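You operate a simulated robot arm through the tools that you are given. There is no shell and no other tool. Be economical: measure what you need, move in short steps, check, and stop when the job is done.

You run a simulated robot arm. Do the job below in one go: nothing can be reset, and whatever is moved stays where it is left.

## Task
Put one of the grade tags from the top of the steel table on top of the yellow tape roll.

The check looks at the end state, three seconds after you hand in, the way a careful person would. Anything else that was tipped, shoved, dropped, spilled or broken makes it a failure.

## Robot
A 7-joint arm with a two-finger parallel gripper, fixed in place. Base frame: the origin is at the foot of the arm, x ahead of it, y to its left, z up; the work surface is at about z = 0. Readings come in m, degrees, newtons and seconds.
With the tool pointing down near the work surface it reaches from about 0.22 to 0.58 m from the base axis. Its first joint turns from -66.0 to 66.0 degrees. Payload 2.5 kg.
The tool frame sits at the grasp point between the pads (the TCP): z along the fingers, y along the line on which they close. The tips reach 0.023 m beyond it. The gripper opens to 0.094 m. The fingers are 0.038 m wide and 0.01 m thick; the gripper's body (0.054 by 0.096 m) begins 0.039 m behind the TCP.
Orientation is that of the tool frame in the base frame, as [roll, pitch, yaw] about the fixed x, y, z axes, in that order (R = Rz(yaw) Ry(pitch) Rx(roll)). With the fingers straight down and closing along the base's y, the tool's x points along the base's -x, its y along +y and its z along -z.

## Interface
- The arm moves only by the tool jog_arm. Its argument "deltas" is a list that holds one entry, the list of rows, each a list of 7 numbers: the turn, a rotation vector about the tool's x, y, z in rad, then the shift along the tool's x, y, z in m, then the closure in counts, from 0 (fully open) to 255 (shut). In form: [[[rx, ry, rz, x, y, z, grip], ...]]. A call has 1 to 20 rows; each row is the pose to reach, as a shift and turn from the pose commanded when the call began, along the tool's axes at that moment. Rows are played at 5 a second. More than 0.05 m and 8.6 degrees between two rows, or a gripper value outside its range, and nothing of the call is played. Where a pose cannot be reached the arm comes as near as it can. A force on the tool above 40 N (or 10 N above the force at the start of the call, whichever is more), or a blocked arm, ends the call early, and 0.2 s more pass. Each finger travels about 0.108 m/s and halts on what it meets, pressing with about 28 N; the grip force reading is that of the motor and also rises with nothing between the fingers. The clock runs only during rows and for 0.2 s after the last one: add rows that repeat a pose to give the fingers time. It gives the time, the measured TCP pose, the force on the tool (base axes), the opening and the grip force at its end, in the units of the frame above (readings bear some noise), and new pictures: "pictures" is both (left out), scene, wrist or none.
- Cameras (640 x 400 px; columns grow to the right, rows downward): "scene" is fixed at [0.0891, -0.3942, 0.556]; the picture's right is [0.98, -0.21, 0.00], its down [-0.12, -0.55, -0.83] and it looks along [0.17, 0.81, -0.56] (base axes); focal length 309 px, centre (320, 200). "wrist" rides on the gripper at [-0.039, 0, -0.044] in the tool frame; the picture's right is [0.00, -1.00, 0.00], its down [0.97, 0.00, -0.24] and it looks along [0.24, 0.00, 0.97] (tool axes); focal length 218 px, centre (320, 200).
- pixel_to_xyz(camera, pixels): for up to 12 pixels [column, row] of the newest picture of that camera ("zoom" is the newest enlarged one), the place [x, y, z] in the base frame of the surface seen there, good to about 0.003 m, but the place of the scene camera against the robot may be out by one fixed shift of up to 0.018 m in any direction. The clock stands still meanwhile.
- enlarge(camera, box): a new picture of the part [left, top, right, bottom] of that camera's present view, enlarged. The clock stands still meanwhile.
- job_done(): hands the job in; it is judged then, once.

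Work in short steps. Measure before you move; look again where a grasp or a placing could have gone wrong, and mend it. You have 60 turns and 120 pictures in all, those below and enlarged ones among them. Open the gripper and draw the arm clear of the work before you hand the job in, unless the task says otherwise; then end with one line.

The tools are called after "Request:" as name(argument=value, ...) on one line, values as JSON. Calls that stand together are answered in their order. jog_arm: Moves the arm, as the interface text tells. Its arguments: {"type":"object","properties":{"deltas":{"type":"array","items":{"type":"array","items":{"type":"array","items":{"type":"number"}}}},"pictures":{"type":"string","enum":["both","scene","wrist","none"]}},"required":["deltas"]} The other tools are called the same way: pixel_to_xyz (camera, pixels) gives the place of the surface under pixels of a picture; enlarge (camera, box) takes an enlarged picture of a part of a camera's view; job_done () hands the job in.

At the start:

```text
time_s: 0.0
eef_pos: [0.3386, 0.1141, 0.3042]
tcp_rot: [180.0, 0.0, 180.0]
wrist_force: [-0.1, 0.4, -0.3]
grip_width: 0.094
finger_force: 0.1
```

scene: 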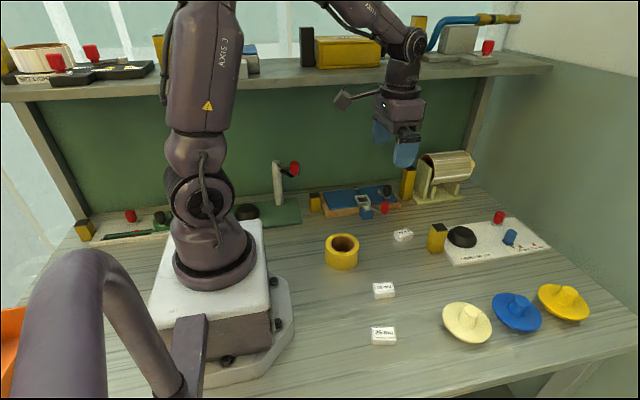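
wrist: 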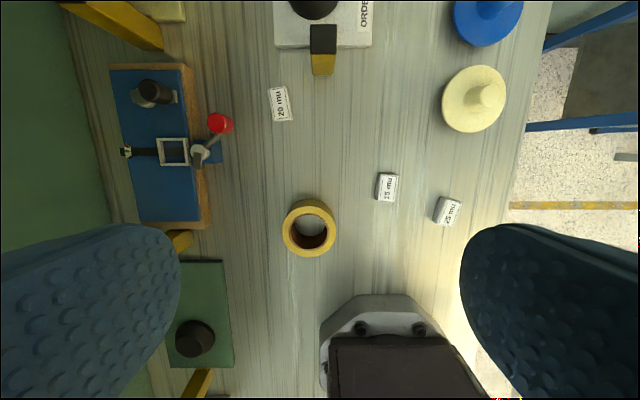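

The tags show in the wrist picture at (280,103), (387,187) and (447,211), and the tape roll at (309,228). I enlarge the view and measure them.

Request:
enlarge(camera="wrist", box=[240, 70, 480, 270])

Request:
enlarge(camera="scene", box=[300, 210, 460, 360])

Request:
pixel_to_xyz(camera="wrist", pixels=[[281, 103], [387, 187], [447, 211], [309, 206], [331, 228], [309, 250], [288, 228], [310, 228], [378, 187], [397, 188], [388, 174], [387, 201]])

```text
2.00 times, centred on (360, 170) of wrist
```

zoom: 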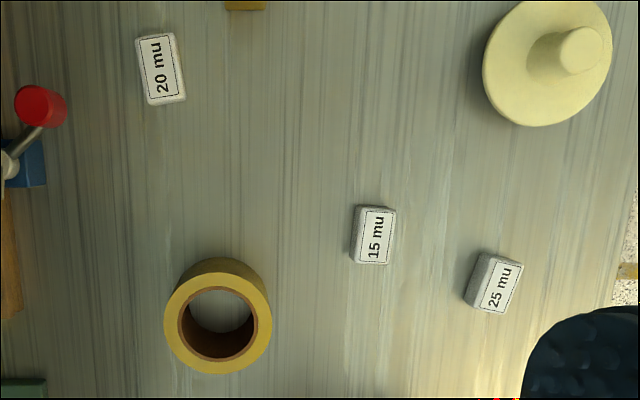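

```text
2.67 times, centred on (380, 285) of scene
```

zoom: 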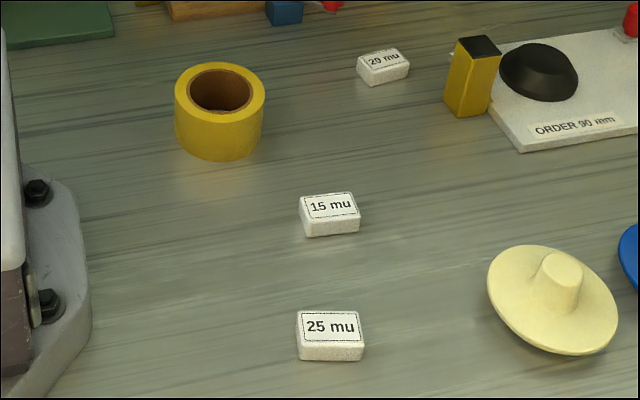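

```text
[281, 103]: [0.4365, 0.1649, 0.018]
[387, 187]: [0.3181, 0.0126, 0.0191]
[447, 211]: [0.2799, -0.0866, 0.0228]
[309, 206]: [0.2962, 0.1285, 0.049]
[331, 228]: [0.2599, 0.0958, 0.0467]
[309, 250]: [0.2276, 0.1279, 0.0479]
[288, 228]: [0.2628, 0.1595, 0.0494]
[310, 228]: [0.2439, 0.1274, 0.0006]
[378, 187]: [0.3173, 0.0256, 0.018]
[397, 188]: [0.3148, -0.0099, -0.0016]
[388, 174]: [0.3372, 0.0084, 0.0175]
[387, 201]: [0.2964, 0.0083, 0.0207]
```

Tag "15 mu" (20 mm high, long axis along x) sits near (0.317, 0.012), and the roll near (0.262, 0.128) with its top at z≈0.048. I move over the tag at a moderate height to measure it more closely.

Request:
jog_arm(deltas=[[[0, 0, 0, 0.005, -0.02, 0.03, 0], [0, 0, 0, 0.009, -0.04, 0.06, 0], [0, 0, 0, 0.013, -0.06, 0.09, 0], [0, 0, 0, 0.017, -0.08, 0.12, 0], [0, 0, 0, 0.0216, -0.102, 0.154, 0], [0, 0, 0, 0.0216, -0.102, 0.154, 0]]], pictures="wrist")

```text
time_s: 1.4
eef_pos: [0.3207, 0.0109, 0.1476]
tcp_rot: [-180.0, 0.0, -180.0]
wrist_force: [-0.8, 0.8, 0.0]
grip_width: 0.0941
finger_force: 0.0
```

wrist: 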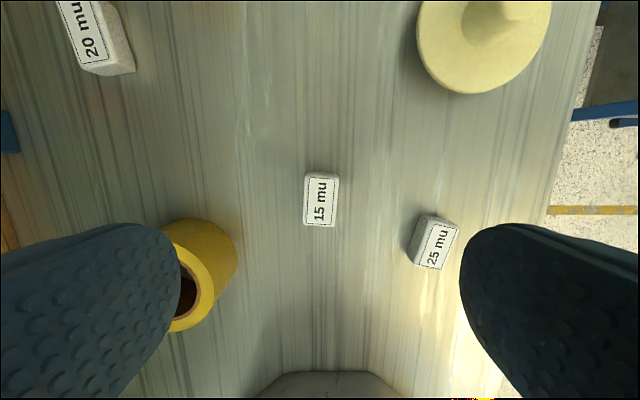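

The tag spans about (304–339, 172–227). I enlarge it and measure its edges.

Request:
enlarge(camera="wrist", box=[280, 160, 360, 240])

Request:
pixel_to_xyz(camera="wrist", pixels=[[306, 200], [320, 200], [335, 202], [321, 180], [320, 224], [308, 180], [336, 181], [306, 223], [333, 224], [343, 200], [298, 200], [200, 275]])

```text
5.00 times, centred on (320, 200) of wrist
```

zoom: 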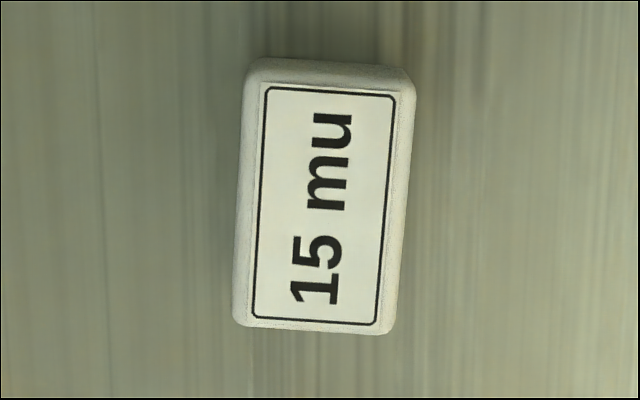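

```text
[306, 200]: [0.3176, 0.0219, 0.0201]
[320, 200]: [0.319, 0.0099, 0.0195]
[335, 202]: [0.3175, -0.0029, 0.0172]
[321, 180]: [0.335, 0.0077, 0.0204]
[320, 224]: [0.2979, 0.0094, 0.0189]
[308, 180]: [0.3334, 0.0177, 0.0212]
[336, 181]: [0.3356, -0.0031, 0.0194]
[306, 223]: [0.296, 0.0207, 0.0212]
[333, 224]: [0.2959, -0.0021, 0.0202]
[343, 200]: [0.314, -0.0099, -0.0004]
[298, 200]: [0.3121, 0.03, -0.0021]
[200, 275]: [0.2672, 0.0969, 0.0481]
```

The tag is about 43 × 27 × 19 mm, centred near (0.316, 0.009) and turned about 3.5° clockwise. I turn to match and descend part way.

Request:
jog_arm(deltas=[[[0, 0, 0.03, 0.002, -0.001, 0.03, 0], [0, 0, 0.06, 0.004, -0.002, 0.06, 0], [0, 0, 0.06, 0.004, -0.002, 0.08, 0], [0, 0, 0.06, 0.004, -0.002, 0.08, 0], [0, 0, 0.06, 0.004, -0.002, 0.08, 0]]], pictures="both")

```text
time_s: 2.6
eef_pos: [0.3154, 0.0081, 0.068]
tcp_rot: [-180.0, 0.0, 176.6]
wrist_force: [-0.3, -0.2, 0.2]
grip_width: 0.0942
finger_force: 0.1
```

scene: 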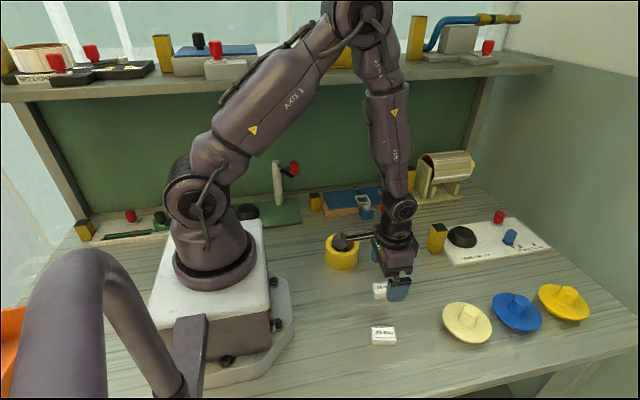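
wrist: 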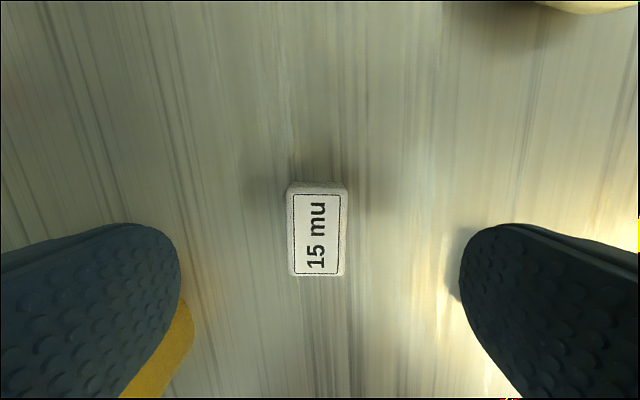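

The tag lies aligned and centred between the fingers (columns 287–348), and the left finger is clear of the roll. I descend to z≈0.027, with the tips about 4 mm above the table, and close.

Request:
jog_arm(deltas=[[[0, 0, 0, 0, 0, 0.02, 0], [0, 0, 0, 0, 0, 0.033, 0], [0, 0, 0, 0, 0, 0.041, 0], [0, 0, 0, 0, 0, 0.041, 0], [0, 0, 0, 0, 0, 0.041, 100], [0, 0, 0, 0, 0, 0.041, 200], [0, 0, 0, 0, 0, 0.041, 255], [0, 0, 0, 0, 0, 0.041, 255], [0, 0, 0, 0, 0, 0.041, 255]]], pictures="both")

```text
time_s: 4.6
eef_pos: [0.3137, 0.0092, 0.029]
tcp_rot: [180.0, 0.0, 176.6]
wrist_force: [0.0, 0.5, -0.1]
grip_width: 0.0268
finger_force: 27.4
```

scene: 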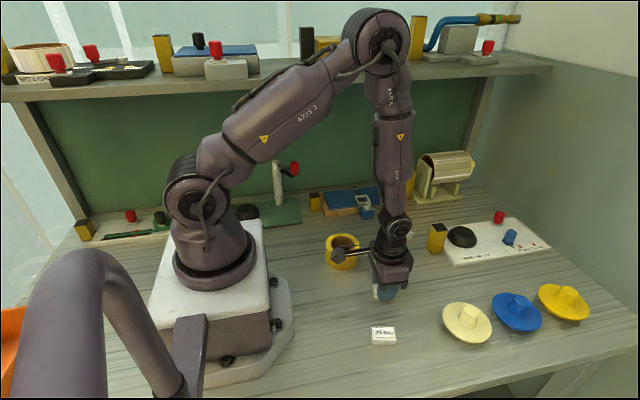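
wrist: 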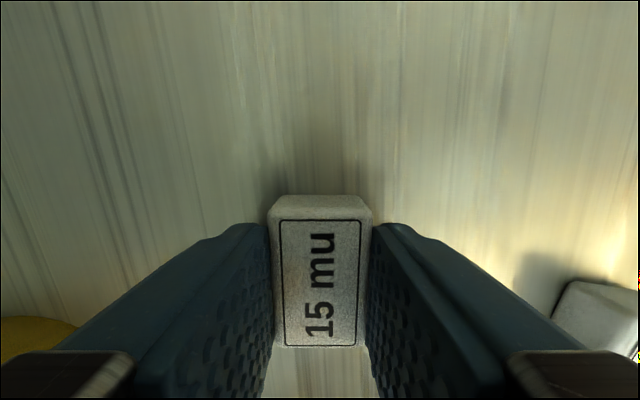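

The tag is held (opening 26.8 mm, 27 N). I lift straight up to about z=0.2 and shift toward the roll to measure its ring.

Request:
jog_arm(deltas=[[[0, 0, 0, 0, 0, -0.03, 255], [0, 0, 0, 0, 0, -0.065, 255], [0, 0, 0, 0, 0, -0.1, 255], [0, 0, 0, 0, 0.03, -0.135, 255], [0, 0, 0, 0, 0.06, -0.17, 255], [0, 0, 0, 0, 0.09, -0.17, 255], [0, 0, 0, 0, 0.09, -0.17, 255], [0, 0, 0, 0, 0.09, -0.17, 255]]], pictures="both")

```text
time_s: 6.4
eef_pos: [0.3182, 0.1007, 0.1965]
tcp_rot: [179.9, 0.0, 176.6]
wrist_force: [-0.3, -0.3, -0.1]
grip_width: 0.0266
finger_force: 27.9
```

scene: 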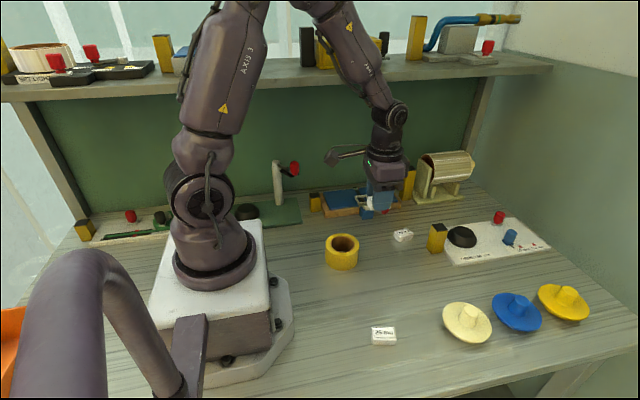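
wrist: 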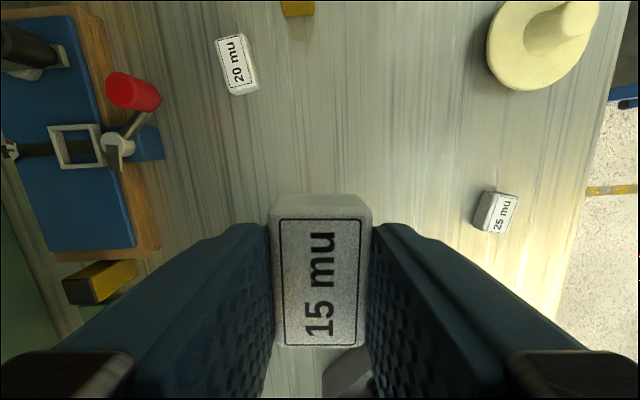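

The fingers hide the roll in the wrist view, so I measure it with the scene camera. Points on tags "20 mu" and "25 mu", seen by both cameras, will calibrate the scene shift.

Request:
enlarge(camera="scene", box=[302, 215, 382, 275])

Request:
pixel_to_xyz(camera="scene", pixels=[[382, 330], [403, 233]])

Request:
pixel_to_xyz(camera="wrist", pixels=[[503, 213], [236, 60]])

```text
6.67 times, centred on (342, 245) of scene
```

zoom: 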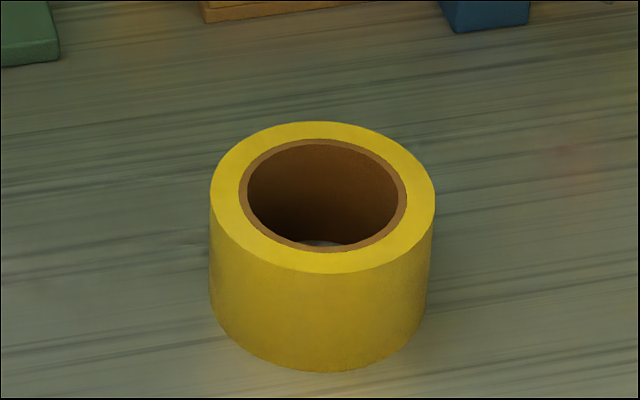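

```text
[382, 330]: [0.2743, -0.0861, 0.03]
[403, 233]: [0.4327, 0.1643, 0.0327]
```

```text
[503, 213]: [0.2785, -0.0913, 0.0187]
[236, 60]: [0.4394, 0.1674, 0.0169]
```

The ring is clear in the zoom: its outer edge spans x 211–435 and its hole x 247–398. I measure rim points there.

Request:
pixel_to_xyz(camera="zoom", pixels=[[215, 192], [431, 195], [322, 125], [325, 269], [243, 190], [403, 200], [322, 140], [325, 250], [250, 145], [390, 145], [250, 250], [395, 250]])

```text
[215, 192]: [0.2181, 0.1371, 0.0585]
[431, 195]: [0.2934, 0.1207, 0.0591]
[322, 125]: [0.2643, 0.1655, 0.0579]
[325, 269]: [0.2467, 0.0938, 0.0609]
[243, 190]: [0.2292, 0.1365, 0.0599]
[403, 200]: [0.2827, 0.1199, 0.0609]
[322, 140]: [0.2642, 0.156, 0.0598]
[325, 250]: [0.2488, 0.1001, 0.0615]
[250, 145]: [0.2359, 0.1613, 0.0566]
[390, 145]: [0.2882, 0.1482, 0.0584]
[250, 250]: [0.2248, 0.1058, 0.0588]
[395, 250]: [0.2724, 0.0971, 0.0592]
```

The roll centre is about (0.262, 0.128), outer radius 38 mm, hole radius 26 mm and top z≈0.048. The tag is shorter than the hole, so I'll lay it as a chord centred 25 mm toward −y, at (0.262, 0.103). I move above that point.

Request:
jog_arm(deltas=[[[0, 0, 0, 0.03, 0, 0.0, 255], [0, 0, 0, 0.0581, -0.0004, 0.02, 255], [0, 0, 0, 0.0581, -0.0004, 0.05, 255], [0, 0, 0, 0.0581, -0.0004, 0.08, 255], [0, 0, 0, 0.0581, -0.0004, 0.098, 255], [0, 0, 0, 0.0581, -0.0004, 0.098, 255], [0, 0, 0, 0.0581, -0.0004, 0.098, 255]]], pictures="both")

Request:
enlarge(camera="scene", box=[302, 195, 402, 275])

```text
time_s: 8.0
eef_pos: [0.2621, 0.1013, 0.1011]
tcp_rot: [180.0, -0.1, 176.6]
wrist_force: [1.2, 0.3, -0.5]
grip_width: 0.0266
finger_force: 28.1
```

scene: 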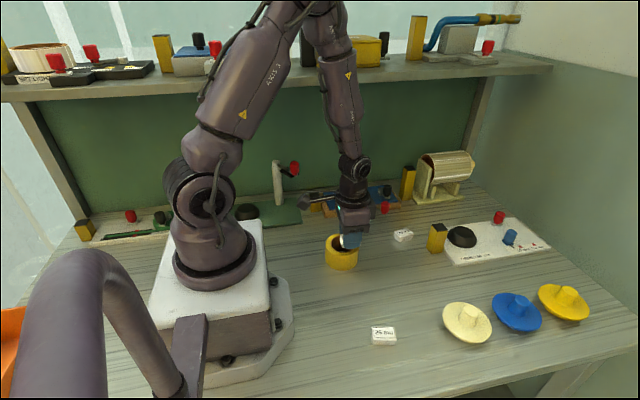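
wrist: 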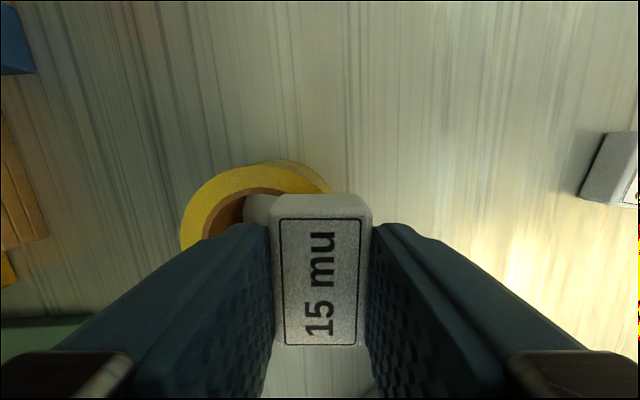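

```text
5.00 times, centred on (352, 235) of scene
```

zoom: 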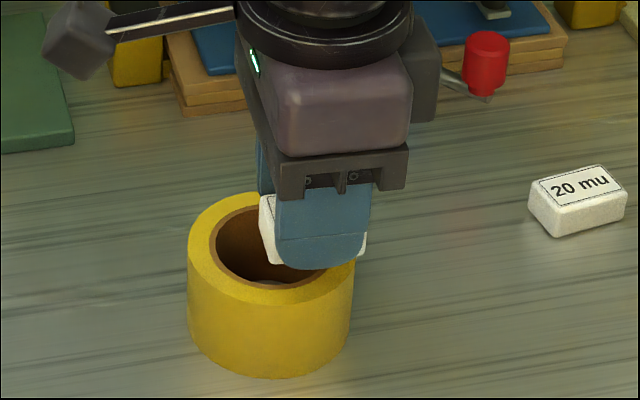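

The tag hovers over the near side of the ring but may sit a little far in +x. I check with ring and tag points in both views.

Request:
pixel_to_xyz(camera="zoom", pixels=[[266, 255], [363, 245], [192, 245], [351, 275], [268, 300], [235, 196], [320, 255], [265, 205]])

Request:
pixel_to_xyz(camera="wrist", pixels=[[250, 169], [185, 230], [200, 190], [312, 188], [256, 190], [209, 225], [320, 205], [320, 335], [320, 345], [280, 175]])

```text
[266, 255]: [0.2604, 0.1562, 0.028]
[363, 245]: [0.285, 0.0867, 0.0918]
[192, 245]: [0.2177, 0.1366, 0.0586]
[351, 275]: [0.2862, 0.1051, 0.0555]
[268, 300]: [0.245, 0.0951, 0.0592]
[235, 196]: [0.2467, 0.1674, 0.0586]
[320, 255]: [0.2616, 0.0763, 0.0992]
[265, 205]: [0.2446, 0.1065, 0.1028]
```

```text
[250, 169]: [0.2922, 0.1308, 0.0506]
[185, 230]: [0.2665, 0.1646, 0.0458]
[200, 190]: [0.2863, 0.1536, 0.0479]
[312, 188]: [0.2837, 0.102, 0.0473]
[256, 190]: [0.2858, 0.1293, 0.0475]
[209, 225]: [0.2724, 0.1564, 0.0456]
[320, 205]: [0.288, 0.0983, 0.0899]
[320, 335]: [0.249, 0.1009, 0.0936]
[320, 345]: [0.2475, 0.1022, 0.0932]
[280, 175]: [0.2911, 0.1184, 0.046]
```

Both views put the tag about 9 mm too far in +x and 2 mm too far in −y relative to the roll centre (≈0.256, 0.129). The gap to the rim is about 24 mm, so I correct the offset and lower by 20 mm.

Request:
jog_arm(deltas=[[[0, 0, 0, 0.0091, 0.0015, 0, 255], [0, 0, 0, 0.0091, 0.0015, 0.01, 255], [0, 0, 0, 0.0091, 0.0015, 0.02, 255], [0, 0, 0, 0.0091, 0.0015, 0.02, 255], [0, 0, 0, 0.0091, 0.0015, 0.02, 255]]], pictures="wrist")

Request:
enlarge(camera="scene", box=[302, 195, 402, 275])

```text
time_s: 9.2
eef_pos: [0.2535, 0.1052, 0.0809]
tcp_rot: [-180.0, -0.1, 176.6]
wrist_force: [1.9, 0.4, 0.1]
grip_width: 0.0266
finger_force: 27.7
```

wrist: 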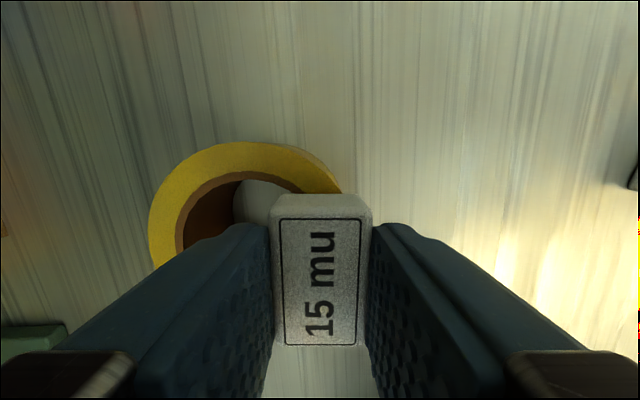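

```text
5.00 times, centred on (352, 235) of scene
```

zoom: 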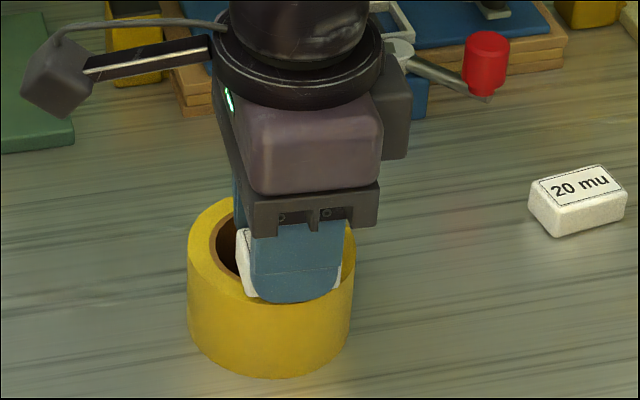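

The tag now looks nearly symmetric on the near rim. I check the relative position once more before lowering it.

Request:
pixel_to_xyz(camera="wrist", pixels=[[235, 144], [152, 225], [172, 180], [295, 155], [320, 204], [320, 343], [277, 280], [363, 280], [337, 188], [150, 240]])

Request:
pixel_to_xyz(camera="zoom", pixels=[[340, 275], [240, 235], [192, 245], [349, 270], [232, 285], [348, 245]])

```text
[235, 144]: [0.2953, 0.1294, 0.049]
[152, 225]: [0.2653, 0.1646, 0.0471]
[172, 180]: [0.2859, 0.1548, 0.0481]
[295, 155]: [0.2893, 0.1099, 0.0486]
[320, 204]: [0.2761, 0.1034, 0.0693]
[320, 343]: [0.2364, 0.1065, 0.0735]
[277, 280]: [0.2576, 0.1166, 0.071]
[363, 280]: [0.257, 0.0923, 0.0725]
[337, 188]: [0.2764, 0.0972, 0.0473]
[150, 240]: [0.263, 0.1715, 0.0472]
```

```text
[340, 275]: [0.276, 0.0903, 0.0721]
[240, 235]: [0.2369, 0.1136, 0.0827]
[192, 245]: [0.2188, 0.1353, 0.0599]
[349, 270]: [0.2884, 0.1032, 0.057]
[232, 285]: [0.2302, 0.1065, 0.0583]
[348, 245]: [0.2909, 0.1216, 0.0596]
```

Both views agree: tag centre ≈(0.2565, 0.104), roll centre ≈(0.2565, 0.130), gap about 4 mm. I lower in small steps and watch the force.

Request:
jog_arm(deltas=[[[0, 0, 0, 0, 0, 0.0015, 255], [0, 0, 0, 0, 0, 0.003, 255], [0, 0, 0, 0, 0, 0.003, 255], [0, 0, 0, 0, 0, 0.003, 255]]], pictures="none")

Request:
enlarge(camera="scene", box=[317, 225, 377, 275])

```text
time_s: 10.2
eef_pos: [0.2526, 0.1047, 0.0772]
tcp_rot: [179.9, -0.1, 176.6]
wrist_force: [0.2, 0.2, -0.2]
grip_width: 0.0265
finger_force: 28.2
```

```text
8.00 times, centred on (347, 250) of scene
```

zoom: 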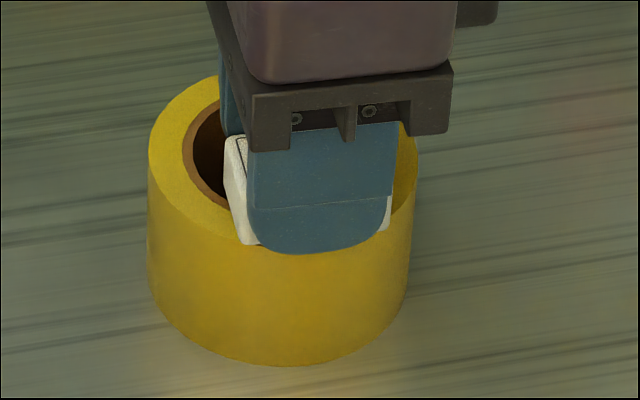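

No contact force yet, so about 1 mm remains. I lower in half-millimetre steps until contact shows.

Request:
jog_arm(deltas=[[[0, 0, 0, 0, 0, 0.0005, 255], [0, 0, 0, 0, 0, 0.001, 255], [0, 0, 0, 0, 0, 0.001, 255]]], pictures="none")

```text
time_s: 11.0
eef_pos: [0.2525, 0.1035, 0.0767]
tcp_rot: [-179.9, 0.0, 176.7]
wrist_force: [-0.1, 0.0, -0.3]
grip_width: 0.0267
finger_force: 28.2
```

Still no contact, so I go another millimetre.

Request:
jog_arm(deltas=[[[0, 0, 0, 0, 0, 0.0005, 255], [0, 0, 0, 0, 0, 0.001, 255], [0, 0, 0, 0, 0, 0.001, 255]]], pictures="none")

```text
time_s: 11.8
eef_pos: [0.2509, 0.1045, 0.076]
tcp_rot: [-180.0, 0.2, 176.4]
wrist_force: [-1.2, -1.7, 18.4]
grip_width: 0.0264
finger_force: 28.0
```

Contact shows (18 N upward). I back off 0.5 mm to relax it, then open the fingers slowly and part way.

Request:
jog_arm(deltas=[[[0, 0, 0, 0, 0, -0.0006, 255], [0, 0, 0, 0, 0, -0.0006, 255], [0, 0, 0, 0, 0, -0.0006, 175], [0, 0, 0, 0, 0, -0.0006, 165], [0, 0, 0, 0, 0, -0.0006, 150], [0, 0, 0, 0, 0, -0.0006, 130], [0, 0, 0, 0, 0, -0.0006, 120], [0, 0, 0, 0, 0, -0.0006, 120]]], pictures="both")

Request:
enlarge(camera="scene", box=[317, 225, 377, 275])

```text
time_s: 13.6
eef_pos: [0.2517, 0.1036, 0.0752]
tcp_rot: [179.9, 0.0, 176.6]
wrist_force: [-0.2, -0.6, 0.2]
grip_width: 0.0497
finger_force: 0.1
```

scene: 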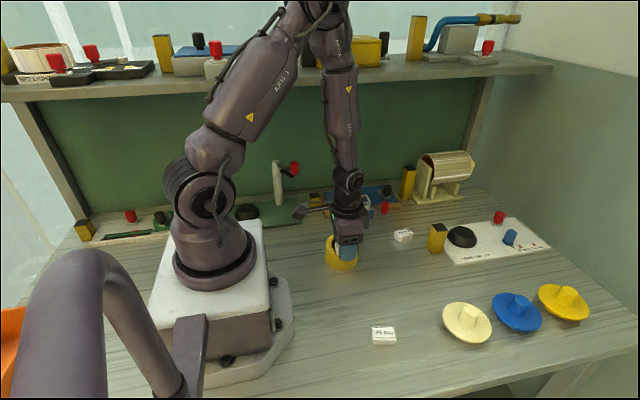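
wrist: 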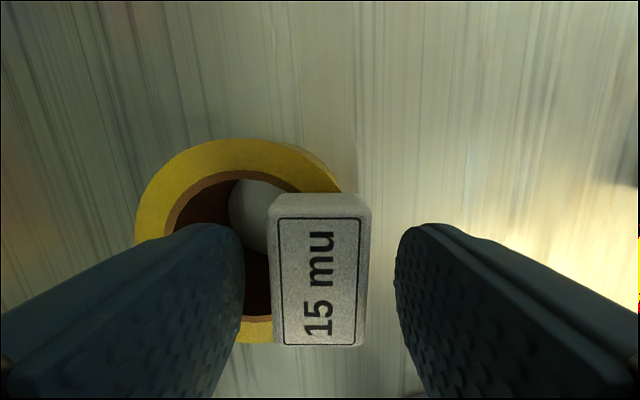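

```text
8.00 times, centred on (347, 250) of scene
```

zoom: 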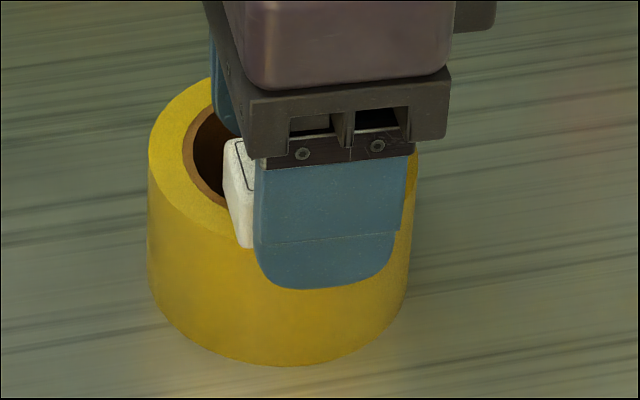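

The tag rests level on the rim, free of the fingers. I draw straight up and then look.

Request:
jog_arm(deltas=[[[0, 0, 0, 0, 0, -0.01, 120], [0, 0, 0, 0, 0, -0.03, 120], [0, 0, 0, 0, 0, -0.06, 120], [0, 0, 0, 0, 0, -0.1, 60], [0, 0, 0, 0, 0, -0.14, 0], [0, 0, 0, -0.03, 0, -0.18, 0], [0, 0, 0, -0.06, 0, -0.2, 0], [0, 0, 0, -0.06, 0, -0.2, 0]]], pictures="both")

Request:
enlarge(camera="scene", box=[302, 210, 382, 275])

```text
time_s: 15.4
eef_pos: [0.3106, 0.1005, 0.2768]
tcp_rot: [-180.0, -0.1, 176.6]
wrist_force: [-0.2, 0.3, 0.3]
grip_width: 0.0939
finger_force: 0.1
```

scene: 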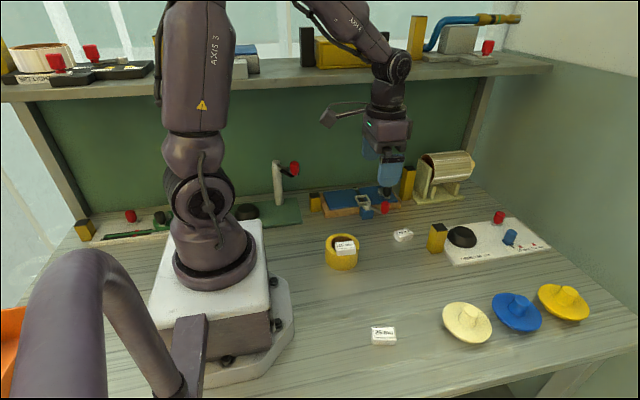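
wrist: 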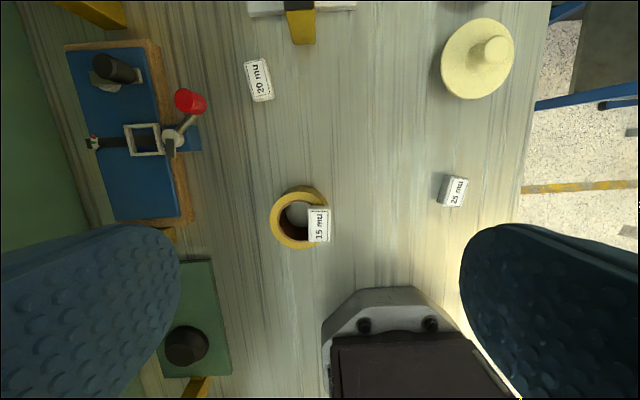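

```text
6.15 times, centred on (342, 242) of scene
```

zoom: 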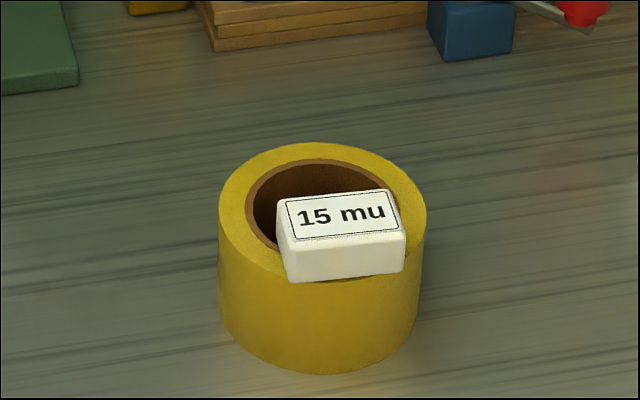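

The "15 mu" tag lies flat and steady on the roll's rim, nothing else has moved, and the arm is clear with the gripper open. I hand in.

Request:
job_done()

```text
The job is handed in.
```

The "15 mu" grade tag is lying flat on top of the yellow tape roll, set across the near rim because it is shorter than the hole; nothing else was disturbed.
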